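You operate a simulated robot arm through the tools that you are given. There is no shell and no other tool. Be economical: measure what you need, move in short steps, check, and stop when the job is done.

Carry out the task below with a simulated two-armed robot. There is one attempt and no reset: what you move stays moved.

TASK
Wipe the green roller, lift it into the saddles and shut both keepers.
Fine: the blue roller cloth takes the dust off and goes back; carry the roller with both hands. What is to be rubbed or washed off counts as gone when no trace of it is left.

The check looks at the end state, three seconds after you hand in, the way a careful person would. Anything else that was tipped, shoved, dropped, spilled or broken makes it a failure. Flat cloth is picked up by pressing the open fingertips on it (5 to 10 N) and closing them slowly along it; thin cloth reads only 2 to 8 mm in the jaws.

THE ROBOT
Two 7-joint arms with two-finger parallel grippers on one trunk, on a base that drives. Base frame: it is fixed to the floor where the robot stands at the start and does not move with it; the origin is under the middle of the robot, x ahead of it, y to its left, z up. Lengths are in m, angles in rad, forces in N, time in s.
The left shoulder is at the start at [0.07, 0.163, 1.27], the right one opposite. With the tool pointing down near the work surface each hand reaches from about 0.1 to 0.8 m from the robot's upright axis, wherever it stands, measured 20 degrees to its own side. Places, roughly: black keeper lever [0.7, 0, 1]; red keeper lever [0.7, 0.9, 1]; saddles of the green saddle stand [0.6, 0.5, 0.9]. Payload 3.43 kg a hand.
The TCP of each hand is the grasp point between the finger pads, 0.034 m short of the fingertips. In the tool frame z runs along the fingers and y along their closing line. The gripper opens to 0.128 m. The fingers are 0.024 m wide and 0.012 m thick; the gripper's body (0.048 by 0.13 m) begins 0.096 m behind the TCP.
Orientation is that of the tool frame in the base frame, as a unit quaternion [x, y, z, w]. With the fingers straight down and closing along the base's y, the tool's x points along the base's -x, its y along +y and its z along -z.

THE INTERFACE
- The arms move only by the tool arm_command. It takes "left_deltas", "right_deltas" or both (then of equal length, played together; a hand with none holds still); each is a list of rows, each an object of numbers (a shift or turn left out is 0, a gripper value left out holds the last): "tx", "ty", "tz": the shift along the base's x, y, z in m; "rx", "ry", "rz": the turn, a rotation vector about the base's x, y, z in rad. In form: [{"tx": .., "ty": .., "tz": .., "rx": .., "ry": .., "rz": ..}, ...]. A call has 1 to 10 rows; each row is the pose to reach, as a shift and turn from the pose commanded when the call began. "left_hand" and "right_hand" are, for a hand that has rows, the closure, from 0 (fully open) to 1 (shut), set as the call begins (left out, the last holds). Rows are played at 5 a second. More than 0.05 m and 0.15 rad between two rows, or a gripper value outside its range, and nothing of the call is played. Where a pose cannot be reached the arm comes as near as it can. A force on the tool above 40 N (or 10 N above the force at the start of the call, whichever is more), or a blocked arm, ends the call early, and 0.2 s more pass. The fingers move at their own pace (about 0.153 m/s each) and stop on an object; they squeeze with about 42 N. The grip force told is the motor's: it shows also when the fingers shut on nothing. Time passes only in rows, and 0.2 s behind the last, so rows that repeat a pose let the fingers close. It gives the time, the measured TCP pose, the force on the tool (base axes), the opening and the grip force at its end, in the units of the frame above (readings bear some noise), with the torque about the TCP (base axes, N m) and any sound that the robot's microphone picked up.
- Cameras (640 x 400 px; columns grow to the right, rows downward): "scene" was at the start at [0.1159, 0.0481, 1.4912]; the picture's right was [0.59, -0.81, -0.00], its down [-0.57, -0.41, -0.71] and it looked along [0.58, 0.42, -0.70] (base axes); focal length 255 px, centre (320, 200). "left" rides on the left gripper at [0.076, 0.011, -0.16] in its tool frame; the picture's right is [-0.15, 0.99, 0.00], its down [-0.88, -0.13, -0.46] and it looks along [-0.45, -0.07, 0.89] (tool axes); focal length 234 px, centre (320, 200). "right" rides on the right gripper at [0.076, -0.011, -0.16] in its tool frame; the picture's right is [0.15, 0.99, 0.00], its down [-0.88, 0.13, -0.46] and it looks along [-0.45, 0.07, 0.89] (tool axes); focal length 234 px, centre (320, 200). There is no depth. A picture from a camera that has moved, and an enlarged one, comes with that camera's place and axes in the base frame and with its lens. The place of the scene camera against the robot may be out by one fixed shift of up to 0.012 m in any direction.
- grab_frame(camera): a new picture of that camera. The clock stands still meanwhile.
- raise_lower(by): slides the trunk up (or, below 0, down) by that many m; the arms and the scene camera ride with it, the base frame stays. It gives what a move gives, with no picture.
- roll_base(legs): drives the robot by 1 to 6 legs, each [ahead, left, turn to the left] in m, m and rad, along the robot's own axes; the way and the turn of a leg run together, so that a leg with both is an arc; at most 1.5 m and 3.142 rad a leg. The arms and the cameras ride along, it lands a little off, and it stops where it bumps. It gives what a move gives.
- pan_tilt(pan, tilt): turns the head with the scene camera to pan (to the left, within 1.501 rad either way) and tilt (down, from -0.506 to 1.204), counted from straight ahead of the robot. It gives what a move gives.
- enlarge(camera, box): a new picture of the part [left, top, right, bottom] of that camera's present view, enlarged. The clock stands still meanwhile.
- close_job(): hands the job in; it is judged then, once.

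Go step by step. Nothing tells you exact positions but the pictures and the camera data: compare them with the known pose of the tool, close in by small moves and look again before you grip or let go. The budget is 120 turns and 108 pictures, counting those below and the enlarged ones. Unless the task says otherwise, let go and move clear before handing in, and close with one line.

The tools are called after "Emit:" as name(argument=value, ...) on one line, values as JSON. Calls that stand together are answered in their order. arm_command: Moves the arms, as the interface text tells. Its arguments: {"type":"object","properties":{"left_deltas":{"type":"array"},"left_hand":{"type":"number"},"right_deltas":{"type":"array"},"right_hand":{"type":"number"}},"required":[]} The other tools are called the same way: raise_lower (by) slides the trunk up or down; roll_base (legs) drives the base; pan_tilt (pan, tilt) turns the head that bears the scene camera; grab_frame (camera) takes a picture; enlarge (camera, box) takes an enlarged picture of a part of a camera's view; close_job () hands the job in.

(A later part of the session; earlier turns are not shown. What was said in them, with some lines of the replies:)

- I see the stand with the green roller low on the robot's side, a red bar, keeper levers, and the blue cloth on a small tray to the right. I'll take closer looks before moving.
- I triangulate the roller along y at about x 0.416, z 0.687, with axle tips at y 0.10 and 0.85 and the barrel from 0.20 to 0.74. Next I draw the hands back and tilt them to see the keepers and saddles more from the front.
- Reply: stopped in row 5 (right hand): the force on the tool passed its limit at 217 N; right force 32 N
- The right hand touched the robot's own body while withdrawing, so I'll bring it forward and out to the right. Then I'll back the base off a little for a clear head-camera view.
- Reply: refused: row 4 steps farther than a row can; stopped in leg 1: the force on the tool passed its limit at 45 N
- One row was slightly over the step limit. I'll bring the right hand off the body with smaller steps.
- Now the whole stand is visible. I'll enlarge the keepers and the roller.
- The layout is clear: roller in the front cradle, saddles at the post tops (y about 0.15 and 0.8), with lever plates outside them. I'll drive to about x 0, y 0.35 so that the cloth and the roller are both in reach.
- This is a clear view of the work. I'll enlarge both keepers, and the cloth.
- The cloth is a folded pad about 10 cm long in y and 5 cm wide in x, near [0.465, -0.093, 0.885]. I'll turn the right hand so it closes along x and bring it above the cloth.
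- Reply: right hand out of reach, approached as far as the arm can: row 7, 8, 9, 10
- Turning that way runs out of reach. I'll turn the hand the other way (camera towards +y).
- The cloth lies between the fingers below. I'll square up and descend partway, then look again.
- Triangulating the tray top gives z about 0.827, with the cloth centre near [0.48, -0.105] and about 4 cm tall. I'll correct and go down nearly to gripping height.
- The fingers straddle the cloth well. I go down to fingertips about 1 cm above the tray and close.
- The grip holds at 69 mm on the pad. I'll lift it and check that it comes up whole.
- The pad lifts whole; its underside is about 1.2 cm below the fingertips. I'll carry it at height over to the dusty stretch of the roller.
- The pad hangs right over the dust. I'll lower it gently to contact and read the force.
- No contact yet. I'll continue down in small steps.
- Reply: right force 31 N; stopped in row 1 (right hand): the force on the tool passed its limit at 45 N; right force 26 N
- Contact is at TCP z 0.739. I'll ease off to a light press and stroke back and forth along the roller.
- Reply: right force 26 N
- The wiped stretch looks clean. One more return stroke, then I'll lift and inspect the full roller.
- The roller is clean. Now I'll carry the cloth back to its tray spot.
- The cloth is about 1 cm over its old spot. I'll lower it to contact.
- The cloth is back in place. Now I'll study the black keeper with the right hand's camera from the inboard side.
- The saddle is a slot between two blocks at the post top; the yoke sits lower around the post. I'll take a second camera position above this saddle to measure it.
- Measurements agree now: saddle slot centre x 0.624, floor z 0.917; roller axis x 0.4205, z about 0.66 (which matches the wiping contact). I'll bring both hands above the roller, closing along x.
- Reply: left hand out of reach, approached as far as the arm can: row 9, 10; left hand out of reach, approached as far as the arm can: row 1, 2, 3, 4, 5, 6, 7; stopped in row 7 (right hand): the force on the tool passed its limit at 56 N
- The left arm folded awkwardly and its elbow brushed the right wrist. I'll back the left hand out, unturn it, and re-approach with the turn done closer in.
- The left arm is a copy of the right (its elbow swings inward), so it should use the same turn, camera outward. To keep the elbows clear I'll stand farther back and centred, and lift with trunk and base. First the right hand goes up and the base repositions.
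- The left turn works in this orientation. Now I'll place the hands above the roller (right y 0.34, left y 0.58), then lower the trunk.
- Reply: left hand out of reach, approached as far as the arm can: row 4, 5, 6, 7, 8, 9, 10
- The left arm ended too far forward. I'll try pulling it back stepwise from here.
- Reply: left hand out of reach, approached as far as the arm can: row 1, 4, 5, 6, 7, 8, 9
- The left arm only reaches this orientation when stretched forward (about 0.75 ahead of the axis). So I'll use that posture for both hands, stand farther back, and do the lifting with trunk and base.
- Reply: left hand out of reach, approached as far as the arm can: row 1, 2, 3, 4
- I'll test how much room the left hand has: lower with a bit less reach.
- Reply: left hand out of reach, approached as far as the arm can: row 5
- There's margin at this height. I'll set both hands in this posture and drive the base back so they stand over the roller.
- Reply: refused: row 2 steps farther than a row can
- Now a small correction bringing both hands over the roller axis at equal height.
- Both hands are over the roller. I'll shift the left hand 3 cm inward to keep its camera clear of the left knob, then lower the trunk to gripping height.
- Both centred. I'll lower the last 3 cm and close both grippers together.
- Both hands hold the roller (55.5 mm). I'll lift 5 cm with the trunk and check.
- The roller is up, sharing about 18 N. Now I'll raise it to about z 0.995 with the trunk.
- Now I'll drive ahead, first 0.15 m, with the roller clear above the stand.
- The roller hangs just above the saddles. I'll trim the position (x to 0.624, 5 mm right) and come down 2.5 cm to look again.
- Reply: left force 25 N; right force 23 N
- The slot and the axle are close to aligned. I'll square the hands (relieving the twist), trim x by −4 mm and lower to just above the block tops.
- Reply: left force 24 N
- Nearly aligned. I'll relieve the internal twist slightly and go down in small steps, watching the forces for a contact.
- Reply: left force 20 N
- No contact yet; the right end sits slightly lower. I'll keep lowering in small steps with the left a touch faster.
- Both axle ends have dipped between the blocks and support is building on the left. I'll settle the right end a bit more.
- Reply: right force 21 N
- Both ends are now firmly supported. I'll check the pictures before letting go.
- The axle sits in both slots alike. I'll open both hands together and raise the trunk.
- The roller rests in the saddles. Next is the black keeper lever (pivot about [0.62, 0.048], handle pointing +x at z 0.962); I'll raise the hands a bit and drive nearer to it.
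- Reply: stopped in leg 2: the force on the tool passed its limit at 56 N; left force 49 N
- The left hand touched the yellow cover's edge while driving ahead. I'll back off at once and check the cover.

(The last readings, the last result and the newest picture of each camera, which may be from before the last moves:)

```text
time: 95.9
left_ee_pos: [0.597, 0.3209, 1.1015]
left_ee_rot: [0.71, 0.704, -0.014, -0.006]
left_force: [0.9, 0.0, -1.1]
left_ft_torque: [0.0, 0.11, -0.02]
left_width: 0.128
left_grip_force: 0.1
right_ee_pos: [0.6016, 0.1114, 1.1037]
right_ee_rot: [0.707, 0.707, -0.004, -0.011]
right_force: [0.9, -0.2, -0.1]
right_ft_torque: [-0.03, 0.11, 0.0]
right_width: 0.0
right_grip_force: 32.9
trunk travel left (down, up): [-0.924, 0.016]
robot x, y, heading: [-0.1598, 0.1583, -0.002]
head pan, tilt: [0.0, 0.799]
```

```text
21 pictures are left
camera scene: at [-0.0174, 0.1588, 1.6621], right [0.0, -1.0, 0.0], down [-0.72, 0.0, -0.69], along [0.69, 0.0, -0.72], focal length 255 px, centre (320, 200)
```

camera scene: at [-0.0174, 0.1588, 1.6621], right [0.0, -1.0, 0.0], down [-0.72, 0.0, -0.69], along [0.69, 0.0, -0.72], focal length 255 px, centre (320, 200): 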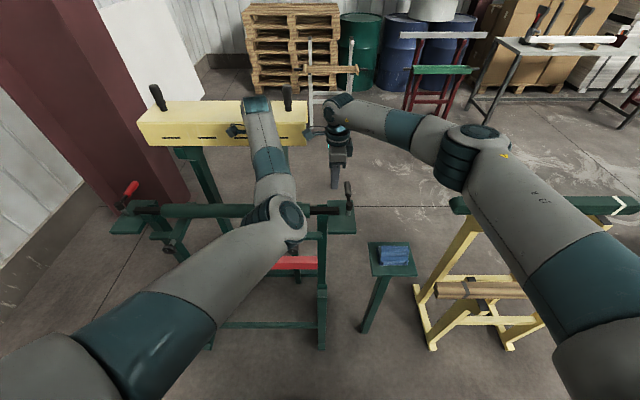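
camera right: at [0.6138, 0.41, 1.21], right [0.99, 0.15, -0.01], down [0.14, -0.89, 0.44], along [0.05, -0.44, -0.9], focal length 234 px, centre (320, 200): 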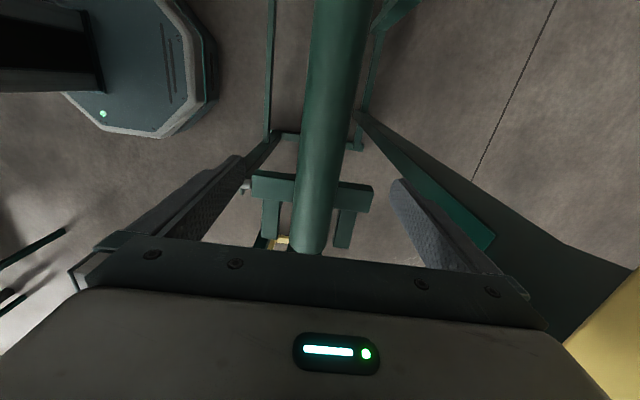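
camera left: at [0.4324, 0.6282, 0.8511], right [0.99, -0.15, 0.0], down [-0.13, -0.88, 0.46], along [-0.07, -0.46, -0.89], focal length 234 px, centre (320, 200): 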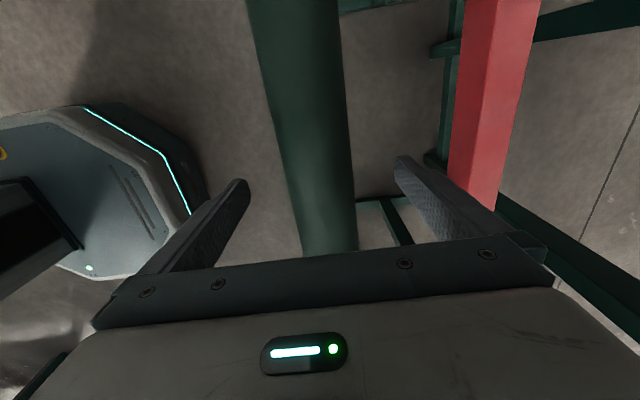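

The cover looks unmoved. I'll turn the left hand back to its natural orientation and pull it away to the left, so the base can move ahead freely.

Emit:
arm_command(left_deltas=[{"rz": 0.14}, {"rz": 0.28}, {"rz": 0.42}, {"ty": 0.02, "rz": 0.56}, {"tx": -0.02, "ty": 0.04, "rz": 0.7}, {"tx": -0.04, "ty": 0.06, "rz": 0.84}, {"tx": -0.06, "ty": 0.09, "rz": 0.98}, {"tx": -0.08, "ty": 0.12, "rz": 1.12}, {"tx": -0.1, "ty": 0.15, "rz": 1.26}, {"tx": -0.12, "ty": 0.18, "rz": 1.4}], left_hand=1.0)

Emit:
arm_command(left_deltas=[{"tx": -0.03, "ty": 0.03, "rz": 0.08}, {"tx": -0.06, "ty": 0.06, "rz": 0.17}, {"tx": -0.09, "ty": 0.09, "rz": 0.17}, {"tx": -0.12, "ty": 0.12, "rz": 0.17}, {"tx": -0.15, "ty": 0.15, "tz": 0.02, "rz": 0.17}, {"tx": -0.17, "ty": 0.17, "tz": 0.05, "rz": 0.17}])

Emit:
grab_frame(camera="scene")

```text
time: 98.1
left_ee_pos: [0.4708, 0.4992, 1.1061]
left_ee_rot: [0.087, 0.996, -0.01, 0.005]
left_force: [-0.3, -0.3, 0.3]
left_ft_torque: [0.02, 0.01, -0.03]
left_width: 0.0
left_grip_force: 32.7
right_ee_pos: [0.5939, 0.1118, 1.1104]
right_ee_rot: [0.708, 0.707, -0.001, -0.01]
right_force: [0.2, 0.8, -0.1]
right_ft_torque: [-0.03, -0.02, -0.02]
right_width: 0.0
right_grip_force: 33.1
trunk travel left (down, up): [-0.924, 0.016]
robot x, y, heading: [-0.1605, 0.1568, -0.001]
head pan, tilt: [0.0, 0.799]
```

```text
time: 99.5
left_ee_pos: [0.2995, 0.6663, 1.1585]
left_ee_rot: [0.004, 1.0, -0.01, 0.005]
left_force: [0.2, -0.4, 0.4]
left_ft_torque: [-0.01, 0.0, -0.02]
left_width: 0.0
left_grip_force: 33.6
right_ee_pos: [0.5936, 0.1117, 1.1106]
right_ee_rot: [0.707, 0.707, -0.002, -0.009]
right_force: [0.3, -0.2, 0.3]
right_ft_torque: [-0.03, -0.01, 0.01]
right_width: 0.0
right_grip_force: 33.0
trunk travel left (down, up): [-0.924, 0.016]
robot x, y, heading: [-0.158, 0.1584, -0.001]
head pan, tilt: [0.0, 0.799]
```

```text
20 pictures are left
camera scene: at [-0.0292, 0.1587, 1.6634], right [0.0, -1.0, 0.0], down [-0.72, 0.0, -0.7], along [0.7, 0.0, -0.72], focal length 255 px, centre (320, 200)
```

scene: 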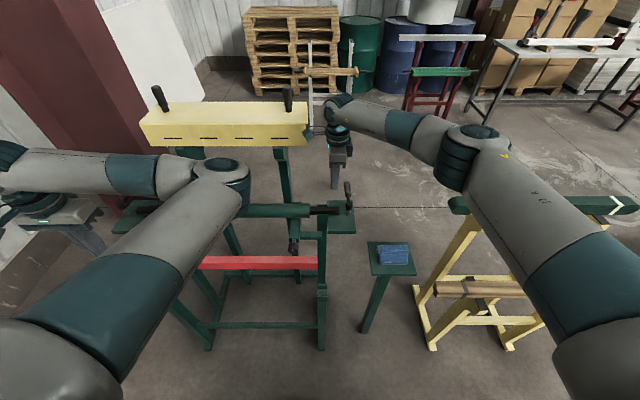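

Triangulating the cover's corner across views before and after gives the same place, so it hasn't moved. Now I'll move the right hand outboard of the black lever, then drive ahead.

Emit:
arm_command(right_deltas=[{"ty": -0.04}, {"ty": -0.08}, {"ty": -0.12}])

Emit:
roll_base(legs=[[0.11, 0, 0]])

Emit:
grab_frame(camera="right")

Emit:
grab_frame(camera="scene")

```text
time: 100.3
left_ee_pos: [0.299, 0.667, 1.1605]
left_ee_rot: [0.004, 1.0, -0.009, 0.006]
left_force: [-0.6, 0.0, 0.2]
left_ft_torque: [-0.02, 0.01, 0.01]
left_width: 0.0003
left_grip_force: 32.7
right_ee_pos: [0.5951, -0.0084, 1.11]
right_ee_rot: [0.706, 0.708, -0.002, -0.01]
right_force: [0.8, 0.0, 0.0]
right_ft_torque: [0.02, 0.0, -0.02]
right_width: 0.0002
right_grip_force: 32.8
trunk travel left (down, up): [-0.924, 0.016]
robot x, y, heading: [-0.1615, 0.1583, -0.006]
head pan, tilt: [0.0, 0.799]
```

```text
time: 101.5
left_ee_pos: [0.4056, 0.6679, 1.1603]
left_ee_rot: [0.002, 1.0, -0.01, 0.007]
left_force: [1.0, -0.1, 0.5]
left_ft_torque: [0.01, -0.02, 0.03]
left_width: 0.0
left_grip_force: 33.0
right_ee_pos: [0.7017, -0.0057, 1.1116]
right_ee_rot: [0.706, 0.708, -0.001, -0.009]
right_force: [-0.3, -0.1, -0.4]
right_ft_torque: [0.01, -0.01, 0.01]
right_width: 0.0
right_grip_force: 33.1
trunk travel left (down, up): [-0.924, 0.016]
robot x, y, heading: [-0.052, 0.1609, 0.006]
head pan, tilt: [0.0, 0.799]
```

```text
19 pictures are left
camera right: at [0.6937, 0.0681, 1.2713], right [0.99, 0.15, -0.01], down [0.14, -0.89, 0.44], along [0.06, -0.44, -0.9], focal length 234 px, centre (320, 200)
```

right: 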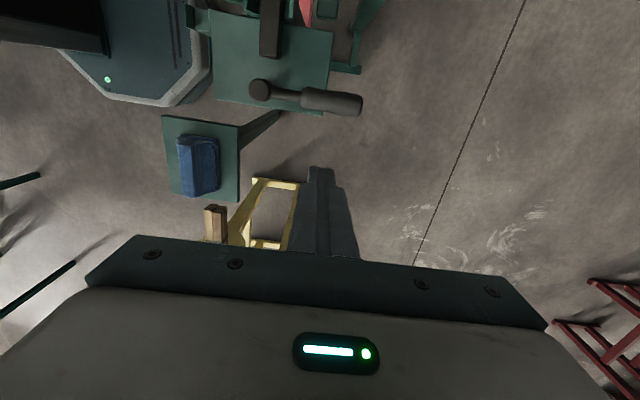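

```text
18 pictures are left
camera scene: at [0.0766, 0.1586, 1.6638], right [0.0, -1.0, 0.0], down [-0.72, 0.0, -0.7], along [0.7, 0.0, -0.72], focal length 255 px, centre (320, 200)
```

scene: 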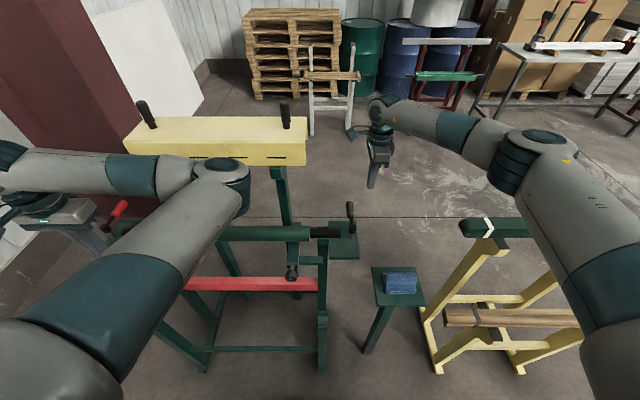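

The handle is seen at y 0.05, x 0.67–0.745, as computed. I'll lower the closed fingers beside it and push it a first 20 degrees towards the saddle, as a test.

Emit:
arm_command(right_deltas=[{"tx": 0.008, "tz": -0.04}, {"tx": 0.008, "tz": -0.085}, {"tx": 0.008, "tz": -0.125}])

Emit:
arm_command(right_deltas=[{"ty": 0.015}, {"ty": 0.03}, {"tx": 0.002, "ty": 0.045}, {"tx": 0.004, "ty": 0.062}])

Emit:
grab_frame(camera="right")

```text
time: 102.3
left_ee_pos: [0.4077, 0.6695, 1.1587]
left_ee_rot: [0.002, 1.0, -0.01, 0.005]
left_force: [-0.8, 0.0, 0.0]
left_ft_torque: [-0.03, 0.06, -0.02]
left_width: 0.0
left_grip_force: 32.8
right_ee_pos: [0.715, -0.006, 0.9855]
right_ee_rot: [0.706, 0.709, -0.002, -0.011]
right_force: [1.1, -0.7, 0.3]
right_ft_torque: [-0.01, 0.01, -0.01]
right_width: 0.0
right_grip_force: 32.9
trunk travel left (down, up): [-0.924, 0.016]
robot x, y, heading: [-0.0474, 0.1577, 0.001]
head pan, tilt: [0.0, 0.799]
```

```text
time: 103.3
left_ee_pos: [0.4059, 0.67, 1.1589]
left_ee_rot: [0.001, 1.0, -0.011, 0.005]
left_force: [0.1, 0.4, 0.0]
left_ft_torque: [-0.06, -0.03, -0.02]
left_width: 0.0001
left_grip_force: 33.2
right_ee_pos: [0.7179, 0.0591, 0.9854]
right_ee_rot: [0.706, 0.708, -0.002, -0.009]
right_force: [0.1, -1.0, 0.3]
right_ft_torque: [-0.07, 0.01, 0.01]
right_width: 0.0001
right_grip_force: 33.0
trunk travel left (down, up): [-0.924, 0.016]
robot x, y, heading: [-0.0501, 0.1572, 0.001]
head pan, tilt: [0.0, 0.799]
```

```text
17 pictures are left
camera right: at [0.709, 0.1331, 1.1455], right [0.99, 0.15, -0.01], down [0.14, -0.88, 0.44], along [0.05, -0.44, -0.9], focal length 234 px, centre (320, 200)
```

right: 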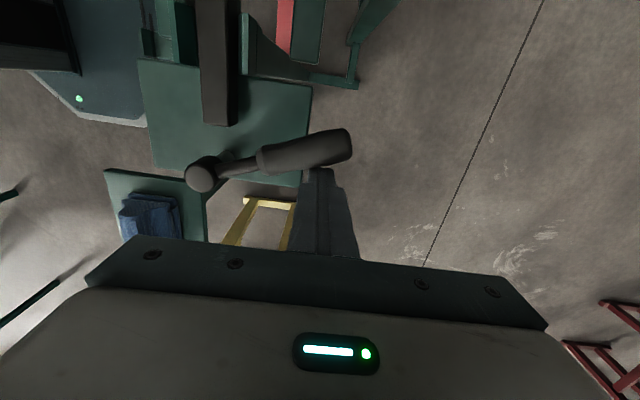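

The lever turns easily. I'll continue along the arc to about 75 degrees and look.

Emit:
arm_command(right_deltas=[{"tx": -0.004, "ty": 0.016}, {"tx": -0.012, "ty": 0.03}, {"tx": -0.02, "ty": 0.044}, {"tx": -0.03, "ty": 0.057}, {"tx": -0.04, "ty": 0.066}, {"tx": -0.05, "ty": 0.072}])

Emit:
grab_frame(camera="right")

```text
time: 104.7
left_ee_pos: [0.4072, 0.67, 1.1596]
left_ee_rot: [0.003, 1.0, -0.01, 0.007]
left_force: [-0.4, -0.1, 0.8]
left_ft_torque: [0.02, -0.02, -0.01]
left_width: 0.0001
left_grip_force: 33.5
right_ee_pos: [0.6675, 0.1303, 0.9871]
right_ee_rot: [0.705, 0.709, -0.002, -0.009]
right_force: [0.6, -0.2, -0.2]
right_ft_torque: [-0.02, 0.0, -0.01]
right_width: 0.0
right_grip_force: 33.0
trunk travel left (down, up): [-0.924, 0.016]
robot x, y, heading: [-0.0495, 0.1599, 0.004]
head pan, tilt: [0.0, 0.799]
```

```text
16 pictures are left
camera right: at [0.6587, 0.2034, 1.1456], right [0.99, 0.15, -0.01], down [0.14, -0.89, 0.44], along [0.05, -0.44, -0.9], focal length 234 px, centre (320, 200)
```

right: 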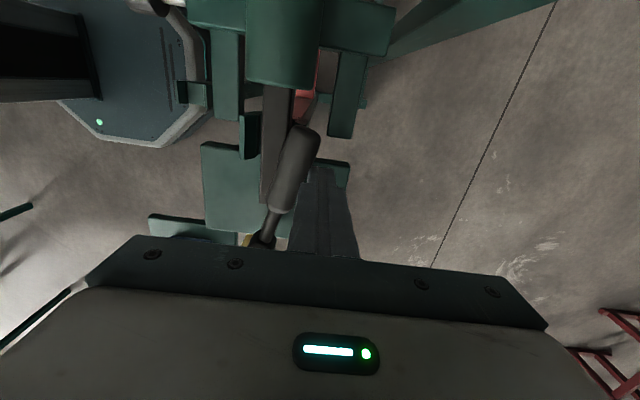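

The handle is now over the axle, about 72 degrees round. I'll push on to 90 degrees and feel for a stop.

Emit:
arm_command(right_deltas=[{"tx": -0.008, "ty": 0.004}, {"tx": -0.016, "ty": 0.007}, {"tx": -0.0215, "ty": 0.009}])

Emit:
grab_frame(camera="right")

```text
time: 105.5
left_ee_pos: [0.4063, 0.6697, 1.1599]
left_ee_rot: [0.002, 1.0, -0.01, 0.006]
left_force: [0.2, 0.4, 0.4]
left_ft_torque: [0.0, -0.01, 0.03]
left_width: 0.0
left_grip_force: 33.0
right_ee_pos: [0.6443, 0.1385, 0.9852]
right_ee_rot: [0.705, 0.709, -0.002, -0.009]
right_force: [0.5, -0.4, -1.1]
right_ft_torque: [-0.01, -0.01, 0.02]
right_width: 0.0002
right_grip_force: 33.0
trunk travel left (down, up): [-0.924, 0.016]
robot x, y, heading: [-0.0513, 0.1579, 0.008]
head pan, tilt: [0.0, 0.799]
```

```text
15 pictures are left
camera right: at [0.6362, 0.2122, 1.1448], right [0.99, 0.15, -0.01], down [0.14, -0.89, 0.44], along [0.05, -0.44, -0.9], focal length 234 px, centre (320, 200)
```

right: 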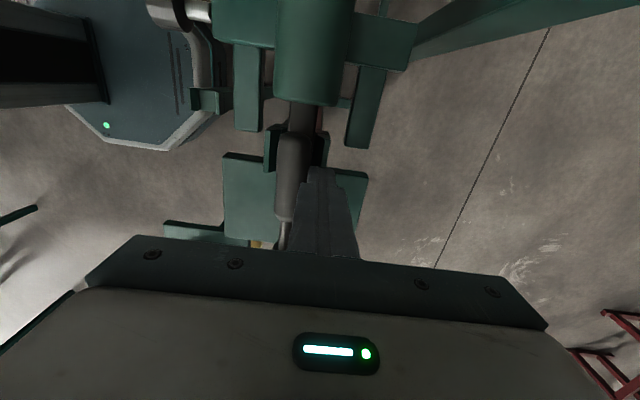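

The handle lies along the axle. I'll push a few more millimetres to feel whether there is a stop.

Emit:
arm_command(right_deltas=[{"tx": -0.002}, {"tx": -0.004}])

Emit:
arm_command(right_deltas=[{"tx": -0.002}])

```text
time: 106.1
left_ee_pos: [0.4077, 0.67, 1.1593]
left_ee_rot: [0.001, 1.0, -0.01, 0.005]
left_force: [-0.5, 0.3, -0.5]
left_ft_torque: [0.04, 0.02, 0.02]
left_width: 0.0002
left_grip_force: 33.2
right_ee_pos: [0.6422, 0.1388, 0.9853]
right_ee_rot: [0.705, 0.709, -0.001, -0.008]
right_force: [7.4, 3.2, -0.8]
right_ft_torque: [0.04, -0.24, -0.06]
right_width: 0.0
right_grip_force: 32.9
trunk travel left (down, up): [-0.924, 0.016]
robot x, y, heading: [-0.0521, 0.1584, 0.004]
head pan, tilt: [0.0, 0.799]
```

```text
time: 106.5
left_ee_pos: [0.4086, 0.6693, 1.1584]
left_ee_rot: [0.001, 1.0, -0.01, 0.004]
left_force: [0.4, 0.1, -0.5]
left_ft_torque: [-0.01, -0.01, 0.04]
left_width: 0.0001
left_grip_force: 33.0
right_ee_pos: [0.643, 0.1375, 0.9842]
right_ee_rot: [0.706, 0.708, -0.001, -0.009]
right_force: [16.3, 4.2, 3.3]
right_ft_torque: [0.09, -0.42, -0.05]
right_width: 0.0
right_grip_force: 32.6
trunk travel left (down, up): [-0.924, 0.016]
robot x, y, heading: [-0.0492, 0.1624, 0.0]
head pan, tilt: [0.0, 0.799]
```

There is a firm stop, so the black keeper is shut. I'll withdraw the right hand away and up, then back the base off.

Emit:
arm_command(right_deltas=[{"tx": 0.02}, {"tx": 0.03, "tz": 0.03}, {"tx": 0.03, "tz": 0.08}, {"tx": 0.02, "tz": 0.12}, {"tx": 0.0, "tz": 0.14}, {"tx": -0.04, "tz": 0.15}, {"tx": -0.09, "tz": 0.15}, {"tx": -0.14, "tz": 0.15}, {"tx": -0.19, "tz": 0.15}, {"tx": -0.22, "tz": 0.15}])

Emit:
roll_base(legs=[[-0.12, 0, 0], [0, 0.54, 0]])

Emit:
grab_frame(camera="scene")

```text
time: 108.7
left_ee_pos: [0.4066, 0.6688, 1.1593]
left_ee_rot: [0.002, 1.0, -0.01, 0.006]
left_force: [-0.2, -0.1, -0.5]
left_ft_torque: [-0.03, -0.03, 0.0]
left_width: 0.0001
left_grip_force: 33.5
right_ee_pos: [0.4192, 0.1354, 1.1317]
right_ee_rot: [0.705, 0.709, -0.001, -0.01]
right_force: [0.3, -0.7, -0.5]
right_ft_torque: [0.0, 0.0, -0.01]
right_width: 0.0001
right_grip_force: 33.3
trunk travel left (down, up): [-0.924, 0.016]
robot x, y, heading: [-0.047, 0.158, 0.007]
head pan, tilt: [0.0, 0.799]
```

```text
time: 112.8
left_ee_pos: [0.2913, 1.22, 1.1604]
left_ee_rot: [0.006, 1.0, -0.01, 0.006]
left_force: [0.2, -0.4, 0.1]
left_ft_torque: [0.0, -0.02, 0.0]
left_width: 0.0
left_grip_force: 33.5
right_ee_pos: [0.3024, 0.6868, 1.1315]
right_ee_rot: [0.709, 0.705, -0.001, -0.01]
right_force: [-0.4, -0.1, 0.0]
right_ft_torque: [0.01, -0.01, 0.01]
right_width: 0.0
right_grip_force: 32.6
trunk travel left (down, up): [-0.924, 0.016]
robot x, y, heading: [-0.1713, 0.7144, -0.004]
head pan, tilt: [0.0, 0.799]
```

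```text
14 pictures are left
camera scene: at [-0.0394, 0.7117, 1.6634], right [0.0, -1.0, 0.0], down [-0.72, 0.0, -0.7], along [0.7, 0.0, -0.72], focal length 255 px, centre (320, 200)
```

scene: 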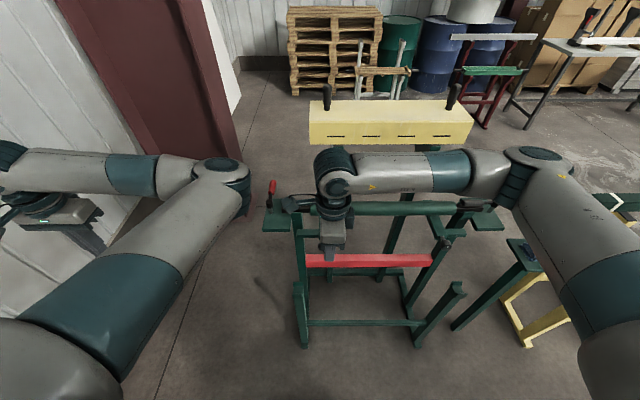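

The left hand is free to take the red lever (pivot about [0.62, 0.902], handle towards +x). I'll bring the left hand forward, outboard of the lever, and drive ahead.

Emit:
arm_command(left_deltas=[{"tx": 0.03, "ty": -0.02}, {"tx": 0.06, "ty": -0.05}, {"tx": 0.09, "ty": -0.08}, {"tx": 0.12, "ty": -0.11}, {"tx": 0.15, "ty": -0.145}, {"tx": 0.18, "ty": -0.18}, {"tx": 0.21, "ty": -0.21}, {"tx": 0.24, "ty": -0.24}, {"tx": 0.26, "ty": -0.265, "tz": -0.02}, {"tx": 0.28, "ty": -0.265, "tz": -0.05}])

Emit:
roll_base(legs=[[0.14, 0, 0]])

Emit:
grab_frame(camera="left")

Emit:
grab_frame(camera="scene")

```text
time: 113.5
left_ee_pos: [0.3706, 1.1554, 1.1593]
left_ee_rot: [0.0, 1.0, -0.008, 0.006]
left_force: [-0.7, -0.7, -1.2]
left_ft_torque: [-0.01, -0.04, -0.03]
left_width: 0.0001
left_grip_force: 32.6
right_ee_pos: [0.2939, 0.6881, 1.1327]
right_ee_rot: [0.696, 0.718, -0.004, -0.012]
right_force: [-43.5, -18.5, 8.4]
right_ft_torque: [4.06, -7.51, 4.25]
right_width: 0.0002
right_grip_force: 32.9
trunk travel left (down, up): [-0.924, 0.016]
robot x, y, heading: [-0.1676, 0.7139, -0.009]
head pan, tilt: [0.0, 0.799]
stopped in row 3 (right hand): the force on the tool passed its limit at 80 N (the readings are from after the stop); the commanded pose is now the measured one
```

```text
time: 114.2
left_ee_pos: [0.3716, 1.158, 1.1614]
left_ee_rot: [-0.001, 1.0, -0.008, 0.006]
left_force: [0.2, 0.3, -0.5]
left_ft_torque: [-0.01, -0.05, 0.01]
left_width: 0.0001
left_grip_force: 32.4
right_ee_pos: [0.2953, 0.688, 1.1329]
right_ee_rot: [0.695, 0.718, -0.004, -0.011]
right_force: [-3.6, -10.4, 0.6]
right_ft_torque: [1.95, -0.59, 0.32]
right_width: 0.0
right_grip_force: 32.8
trunk travel left (down, up): [-0.924, 0.016]
robot x, y, heading: [-0.1667, 0.7107, -0.003]
head pan, tilt: [0.0, 0.799]
stopped in leg 1: the force on the tool passed its limit at 61 N (the readings are from after the stop); the commanded pose is now the measured one
```

```text
13 pictures are left
camera left: at [0.2948, 1.171, 1.3192], right [0.14, 0.99, -0.01], down [0.88, -0.12, 0.47], along [0.46, -0.08, -0.88], focal length 234 px, centre (320, 200)
```

left: 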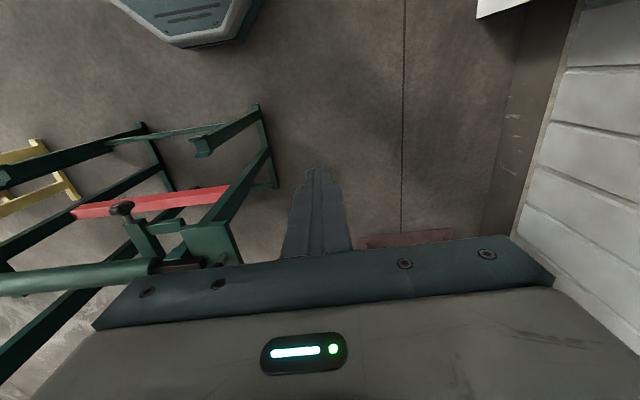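

```text
12 pictures are left
camera scene: at [-0.0385, 0.7133, 1.6637], right [0.0, -1.0, 0.0], down [-0.72, 0.0, -0.7], along [0.7, 0.0, -0.72], focal length 255 px, centre (320, 200)
```

scene: 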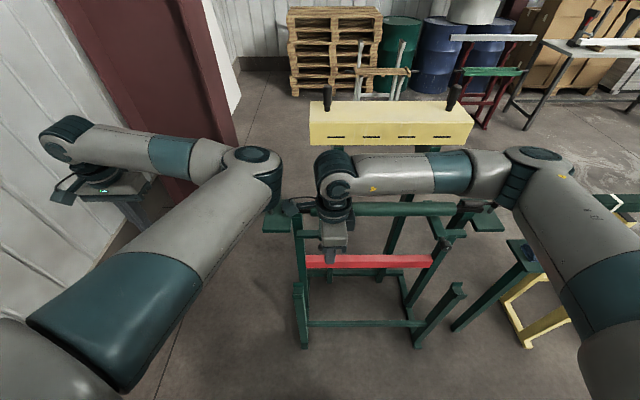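

The left elbow touched the right hand. I'll move the right hand well to the right before continuing.

Emit:
arm_command(right_deltas=[{"ty": -0.04}, {"ty": -0.08}, {"ty": -0.12}, {"ty": -0.16}, {"ty": -0.2}, {"ty": -0.24}, {"ty": -0.28}, {"ty": -0.32}, {"ty": -0.35}])

Emit:
arm_command(left_deltas=[{"tx": 0.03, "ty": -0.03}, {"tx": 0.06, "ty": -0.06}, {"tx": 0.09, "ty": -0.09}, {"tx": 0.12, "ty": -0.12}, {"tx": 0.15, "ty": -0.15}, {"tx": 0.17, "ty": -0.18}, {"tx": 0.19, "ty": -0.2, "tz": -0.02}, {"tx": 0.2, "ty": -0.203, "tz": -0.05}])

Emit:
roll_base(legs=[[0.14, 0, 0]])

Emit:
grab_frame(camera="left")

```text
time: 116.2
left_ee_pos: [0.3736, 1.1547, 1.1602]
left_ee_rot: [0.0, 1.0, -0.007, 0.006]
left_force: [-0.7, 0.2, -0.3]
left_ft_torque: [0.0, -0.01, 0.04]
left_width: 0.0001
left_grip_force: 32.8
right_ee_pos: [0.2945, 0.3383, 1.1328]
right_ee_rot: [0.695, 0.719, -0.005, -0.013]
right_force: [0.2, -0.1, 1.0]
right_ft_torque: [0.01, -0.02, -0.03]
right_width: 0.0002
right_grip_force: 32.6
trunk travel left (down, up): [-0.924, 0.016]
robot x, y, heading: [-0.1674, 0.7102, -0.005]
head pan, tilt: [0.0, 0.799]
```

```text
time: 118.0
left_ee_pos: [0.5751, 0.9545, 1.1115]
left_ee_rot: [-0.002, 1.0, -0.008, 0.006]
left_force: [-0.1, -0.6, -1.1]
left_ft_torque: [-0.01, -0.03, -0.02]
left_width: 0.0
left_grip_force: 32.9
right_ee_pos: [0.2969, 0.3389, 1.1335]
right_ee_rot: [0.696, 0.718, -0.003, -0.012]
right_force: [-0.1, -0.4, -0.1]
right_ft_torque: [-0.02, 0.03, -0.02]
right_width: 0.0002
right_grip_force: 32.9
trunk travel left (down, up): [-0.924, 0.016]
robot x, y, heading: [-0.165, 0.714, -0.006]
head pan, tilt: [0.0, 0.799]
```

```text
time: 119.4
left_ee_pos: [0.7137, 0.9538, 1.1141]
left_ee_rot: [-0.001, 1.0, -0.008, 0.006]
left_force: [-0.8, 0.3, 0.2]
left_ft_torque: [-0.01, 0.0, -0.02]
left_width: 0.0
left_grip_force: 32.7
right_ee_pos: [0.4342, 0.3365, 1.1352]
right_ee_rot: [0.696, 0.718, -0.004, -0.011]
right_force: [-0.4, 0.1, -0.1]
right_ft_torque: [0.0, -0.06, 0.0]
right_width: 0.0
right_grip_force: 33.2
trunk travel left (down, up): [-0.924, 0.016]
robot x, y, heading: [-0.0256, 0.7101, -0.003]
head pan, tilt: [0.0, 0.799]
```

```text
11 pictures are left
camera left: at [0.6358, 0.9676, 1.2708], right [0.15, 0.99, -0.01], down [0.87, -0.12, 0.47], along [0.46, -0.08, -0.88], focal length 234 px, centre (320, 200)
```

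left: 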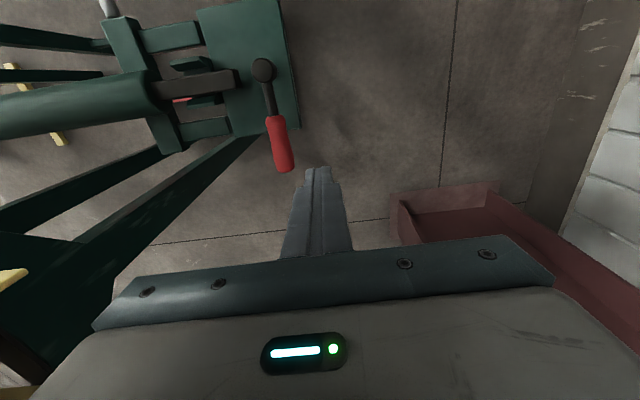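

The red lever shows the same geometry (pivot [0.62, 0.90]). I'll lower the closed left fingers beside it and sweep it to about 75 degrees.

Emit:
arm_command(left_deltas=[{"tx": -0.004, "tz": -0.04}, {"tx": -0.004, "tz": -0.085}, {"tx": -0.004, "tz": -0.128}])

Emit:
arm_command(left_deltas=[{"ty": -0.015}, {"ty": -0.029}, {"tx": 0.002, "ty": -0.045}, {"tx": 0.0035, "ty": -0.061}, {"tx": 0.0, "ty": -0.077}, {"tx": -0.0044, "ty": -0.093}, {"tx": -0.013, "ty": -0.107}, {"tx": -0.0225, "ty": -0.12}, {"tx": -0.032, "ty": -0.128}, {"tx": -0.042, "ty": -0.135}])

Emit:
grab_frame(camera="left")

```text
time: 120.2
left_ee_pos: [0.7115, 0.9552, 0.9837]
left_ee_rot: [-0.001, 1.0, -0.007, 0.005]
left_force: [-0.2, 0.6, -0.1]
left_ft_torque: [0.02, 0.01, -0.01]
left_width: 0.0002
left_grip_force: 33.2
right_ee_pos: [0.4384, 0.3373, 1.1319]
right_ee_rot: [0.696, 0.718, -0.005, -0.012]
right_force: [0.4, -0.1, 0.2]
right_ft_torque: [-0.02, 0.03, -0.03]
right_width: 0.0001
right_grip_force: 32.9
trunk travel left (down, up): [-0.924, 0.016]
robot x, y, heading: [-0.0268, 0.7163, -0.007]
head pan, tilt: [0.0, 0.799]
```

```text
time: 122.6
left_ee_pos: [0.6891, 0.884, 0.9974]
left_ee_rot: [-0.033, 0.999, 0.021, 0.021]
left_force: [0.6, 0.3, 0.8]
left_ft_torque: [0.01, 0.01, 0.04]
left_width: 0.0001
left_grip_force: 33.0
right_ee_pos: [0.4363, 0.3381, 1.133]
right_ee_rot: [0.696, 0.718, -0.004, -0.012]
right_force: [0.5, -0.6, -0.3]
right_ft_torque: [-0.02, 0.02, 0.01]
right_width: 0.0
right_grip_force: 33.2
trunk travel left (down, up): [-0.924, 0.016]
robot x, y, heading: [-0.0258, 0.7102, -0.004]
head pan, tilt: [0.0, 0.799]
stopped in row 10 (left hand): the arm was blocked; the commanded pose is now the measured one
```

```text
10 pictures are left
camera left: at [0.6072, 0.8835, 1.1524], right [0.08, 1.0, 0.04], down [0.87, -0.09, 0.49], along [0.49, 0.0, -0.87], focal length 234 px, centre (320, 200)
```

left: 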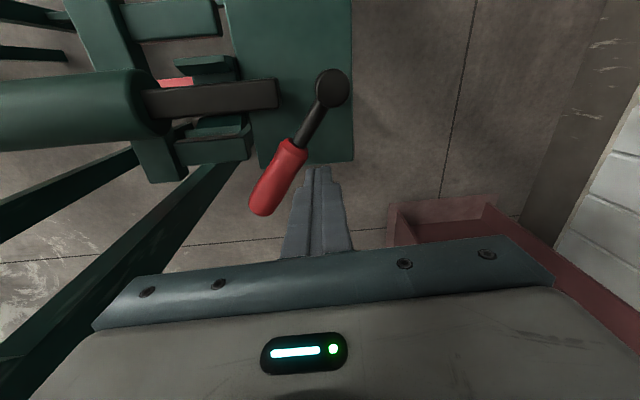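

The lever has turned about 30 degrees, then the arm itself was blocked somewhere. I'll check with the head camera.

Emit:
grab_frame(camera="scene")

```text
9 pictures are left
camera scene: at [0.1052, 0.7121, 1.6634], right [0.0, -1.0, 0.0], down [-0.72, 0.0, -0.7], along [0.7, 0.0, -0.72], focal length 255 px, centre (320, 200)
```

scene: 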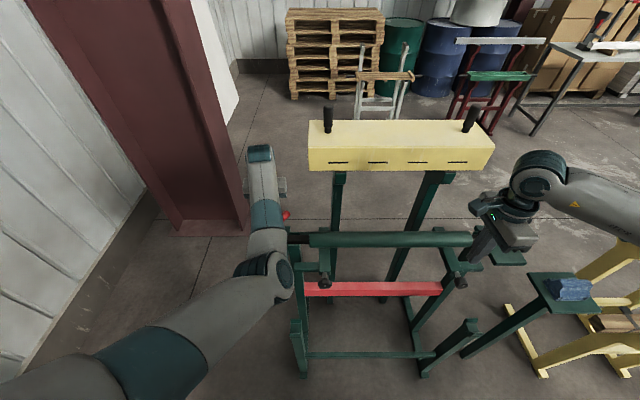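

The left arm is at its inward limit, but it can hold here while the base does the pushing. I'll lower the trunk 12 mm for a better overlap and shift the base so the fingers sweep the handle further.

Emit:
raise_lower(by=-0.012)

Emit:
roll_base(legs=[[-0.01, -0.035, 0], [-0.018, -0.02, 0]])

Emit:
grab_frame(camera="left")

```text
time: 123.2
left_ee_pos: [0.6883, 0.8833, 0.9829]
left_ee_rot: [-0.033, 0.999, 0.019, 0.019]
left_force: [-0.2, -0.5, 0.6]
left_ft_torque: [0.0, 0.0, 0.05]
left_width: 0.0
left_grip_force: 33.2
right_ee_pos: [0.4367, 0.3395, 1.121]
right_ee_rot: [0.695, 0.718, -0.004, -0.011]
right_force: [-0.9, 0.1, 0.9]
right_ft_torque: [0.02, 0.01, 0.0]
right_width: 0.0
right_grip_force: 33.1
trunk travel left (down, up): [-0.912, 0.028]
robot x, y, heading: [-0.0244, 0.7157, -0.003]
head pan, tilt: [0.0, 0.799]
```

```text
time: 124.5
left_ee_pos: [0.6631, 0.8321, 0.9806]
left_ee_rot: [-0.032, 0.999, 0.018, 0.018]
left_force: [0.8, 0.5, -0.7]
left_ft_torque: [-0.04, 0.02, 0.0]
left_width: 0.0002
left_grip_force: 32.6
right_ee_pos: [0.4133, 0.2872, 1.1202]
right_ee_rot: [0.695, 0.719, -0.006, -0.013]
right_force: [0.3, 0.1, 0.5]
right_ft_torque: [-0.09, 0.07, 0.0]
right_width: 0.0001
right_grip_force: 32.9
trunk travel left (down, up): [-0.912, 0.028]
robot x, y, heading: [-0.0574, 0.6557, -0.001]
head pan, tilt: [0.0, 0.799]
```

```text
8 pictures are left
camera left: at [0.582, 0.8326, 1.1368], right [0.08, 1.0, 0.04], down [0.87, -0.09, 0.48], along [0.48, 0.0, -0.88], focal length 234 px, centre (320, 200)
```

left: 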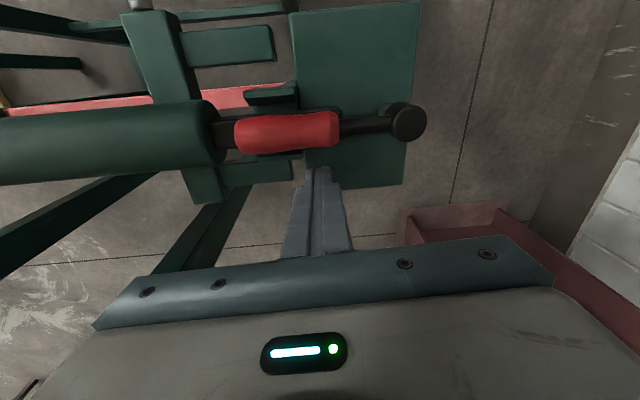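

The red handle already lies about along the axle. I'll press it gently towards its stop with small base moves.

Emit:
roll_base(legs=[[-0.018, 0, 0]])

```text
time: 125.4
left_ee_pos: [0.6432, 0.8312, 0.9845]
left_ee_rot: [-0.035, 0.999, 0.021, 0.026]
left_force: [-0.1, 0.5, 0.1]
left_ft_torque: [0.03, 0.01, -0.03]
left_width: 0.0001
left_grip_force: 32.8
right_ee_pos: [0.3896, 0.2828, 1.1211]
right_ee_rot: [0.696, 0.718, -0.004, -0.012]
right_force: [0.5, 0.4, 0.3]
right_ft_torque: [0.0, 0.0, 0.0]
right_width: 0.0
right_grip_force: 33.2
trunk travel left (down, up): [-0.912, 0.028]
robot x, y, heading: [-0.0715, 0.6579, -0.005]
head pan, tilt: [0.0, 0.799]
stopped in leg 1: the force on the tool passed its limit at 58 N (the readings are from after the stop); the commanded pose is now the measured one
```

It met the stop firmly. I'll back the fingers off (+x), raise clear and inspect both keepers.

Emit:
roll_base(legs=[[0.03, 0, 0]])

Emit:
arm_command(left_deltas=[{"ty": 0.02, "tz": 0.03}, {"ty": 0.04, "tz": 0.07}, {"ty": 0.07, "tz": 0.11}, {"tx": -0.02, "ty": 0.11, "tz": 0.13}, {"tx": -0.05, "ty": 0.15, "tz": 0.14}, {"tx": -0.08, "ty": 0.18, "tz": 0.15}])

Emit:
grab_frame(camera="scene")

```text
time: 126.2
left_ee_pos: [0.6682, 0.8305, 0.9873]
left_ee_rot: [-0.034, 0.999, 0.021, 0.029]
left_force: [-0.3, -0.5, 0.0]
left_ft_torque: [0.01, -0.08, 0.0]
left_width: 0.0002
left_grip_force: 32.5
right_ee_pos: [0.4121, 0.2833, 1.1238]
right_ee_rot: [0.695, 0.719, -0.002, -0.01]
right_force: [-0.1, 0.4, -0.2]
right_ft_torque: [0.0, -0.1, -0.01]
right_width: 0.0
right_grip_force: 32.8
trunk travel left (down, up): [-0.912, 0.028]
robot x, y, heading: [-0.0432, 0.652, -0.004]
head pan, tilt: [0.0, 0.799]
```

```text
refused: row 5 steps farther than a row can; nothing moved
```

```text
7 pictures are left
camera scene: at [0.0779, 0.6575, 1.6524], right [0.0, -1.0, 0.0], down [-0.71, 0.0, -0.7], along [0.7, 0.0, -0.71], focal length 255 px, centre (320, 200)
```

scene: 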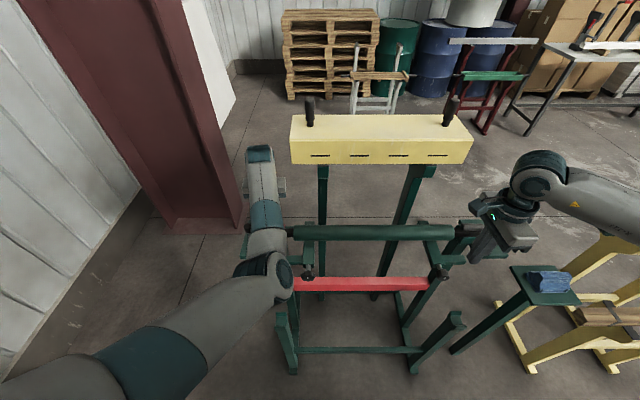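

Emit:
arm_command(left_deltas=[{"ty": 0.02, "tz": 0.03}, {"ty": 0.04, "tz": 0.07}, {"ty": 0.06, "tz": 0.11}, {"ty": 0.09, "tz": 0.13}, {"tx": -0.02, "ty": 0.12, "tz": 0.14}, {"tx": -0.05, "ty": 0.15, "tz": 0.15}, {"tx": -0.08, "ty": 0.18, "tz": 0.15}])

Emit:
roll_base(legs=[[-0.25, 0, 0]])

Emit:
grab_frame(camera="scene")

```text
time: 127.8
left_ee_pos: [0.5915, 1.0104, 1.1319]
left_ee_rot: [-0.032, 0.999, 0.02, 0.026]
left_force: [0.6, 0.4, 0.0]
left_ft_torque: [-0.05, -0.02, 0.0]
left_width: 0.0
left_grip_force: 33.3
right_ee_pos: [0.4174, 0.2832, 1.1215]
right_ee_rot: [0.695, 0.718, -0.004, -0.012]
right_force: [-0.2, -0.5, -0.2]
right_ft_torque: [0.0, 0.0, -0.02]
right_width: 0.0
right_grip_force: 32.5
trunk travel left (down, up): [-0.912, 0.028]
robot x, y, heading: [-0.0431, 0.6574, -0.01]
head pan, tilt: [0.0, 0.799]
```

```text
time: 129.6
left_ee_pos: [0.3481, 1.0113, 1.1317]
left_ee_rot: [-0.033, 0.999, 0.021, 0.025]
left_force: [-0.2, 0.1, 0.4]
left_ft_torque: [-0.02, 0.01, 0.02]
left_width: 0.0002
left_grip_force: 33.0
right_ee_pos: [0.1729, 0.283, 1.1205]
right_ee_rot: [0.696, 0.718, -0.006, -0.012]
right_force: [-0.6, -0.2, 0.0]
right_ft_torque: [-0.04, 0.01, -0.01]
right_width: 0.0
right_grip_force: 32.9
trunk travel left (down, up): [-0.912, 0.028]
robot x, y, heading: [-0.2872, 0.6607, -0.006]
head pan, tilt: [0.0, 0.799]
```

```text
6 pictures are left
camera scene: at [-0.156, 0.6582, 1.6512], right [-0.01, -1.0, 0.0], down [-0.72, 0.0, -0.7], along [0.7, 0.0, -0.72], focal length 255 px, centre (320, 200)
```

scene: 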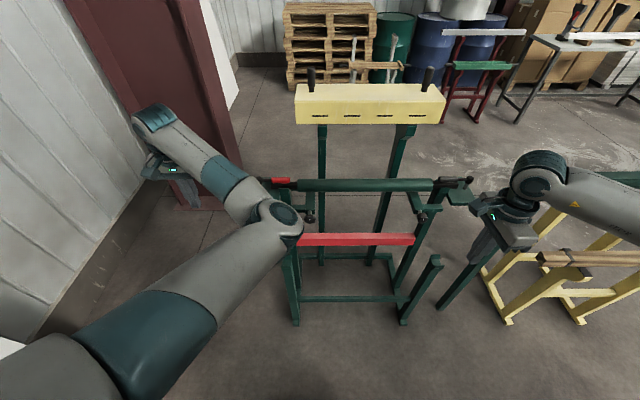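

Emit:
enlarge(camera="scene", box=[250, 160, 330, 230])

Emit:
enlarge(camera="scene", box=[400, 155, 490, 230])

Emit:
enlarge(camera="scene", box=[250, 60, 480, 200])

```text
5.71 times, centred on (290, 195) of scene
camera zoom: at [-0.156, 0.6582, 1.6512], right [-0.01, -1.0, 0.0], down [-0.72, 0.0, -0.7], along [0.7, 0.0, -0.72], focal length 1459 px, centre (491, 229)
```

zoom: 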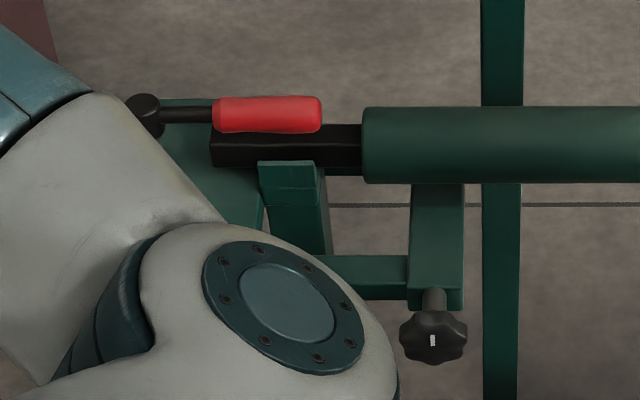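

```text
5.33 times, centred on (445, 192) of scene
camera zoom: at [-0.156, 0.6582, 1.6512], right [-0.01, -1.0, 0.0], down [-0.72, 0.0, -0.7], along [0.7, 0.0, -0.72], focal length 1362 px, centre (-347, 240)
```

zoom: 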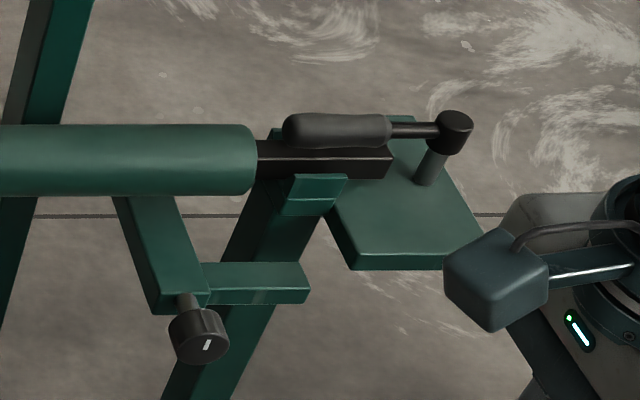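

```text
2.78 times, centred on (365, 130) of scene
camera zoom: at [-0.156, 0.6582, 1.6512], right [-0.01, -1.0, 0.0], down [-0.72, 0.0, -0.7], along [0.7, 0.0, -0.72], focal length 711 px, centre (195, 395)
```

zoom: 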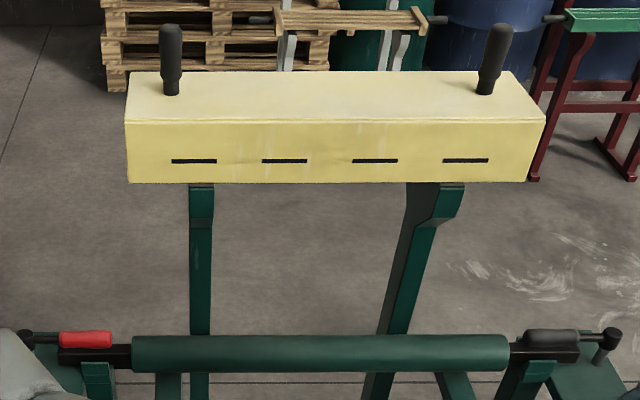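

Both keepers lie shut over the axle ends. The roller is clean and seated, the cloth is back on its tray, the cover is unmoved and the hands are clear, so I'm handing in.

Emit:
close_job()

```text
The job is handed in.
```

The green roller is wiped clean and sits in both saddles, both keepers are shut against their stops, and the blue cloth is back on its tray. My left hand bumped the yellow cover once while driving, and the pictures before and after show it has not moved.
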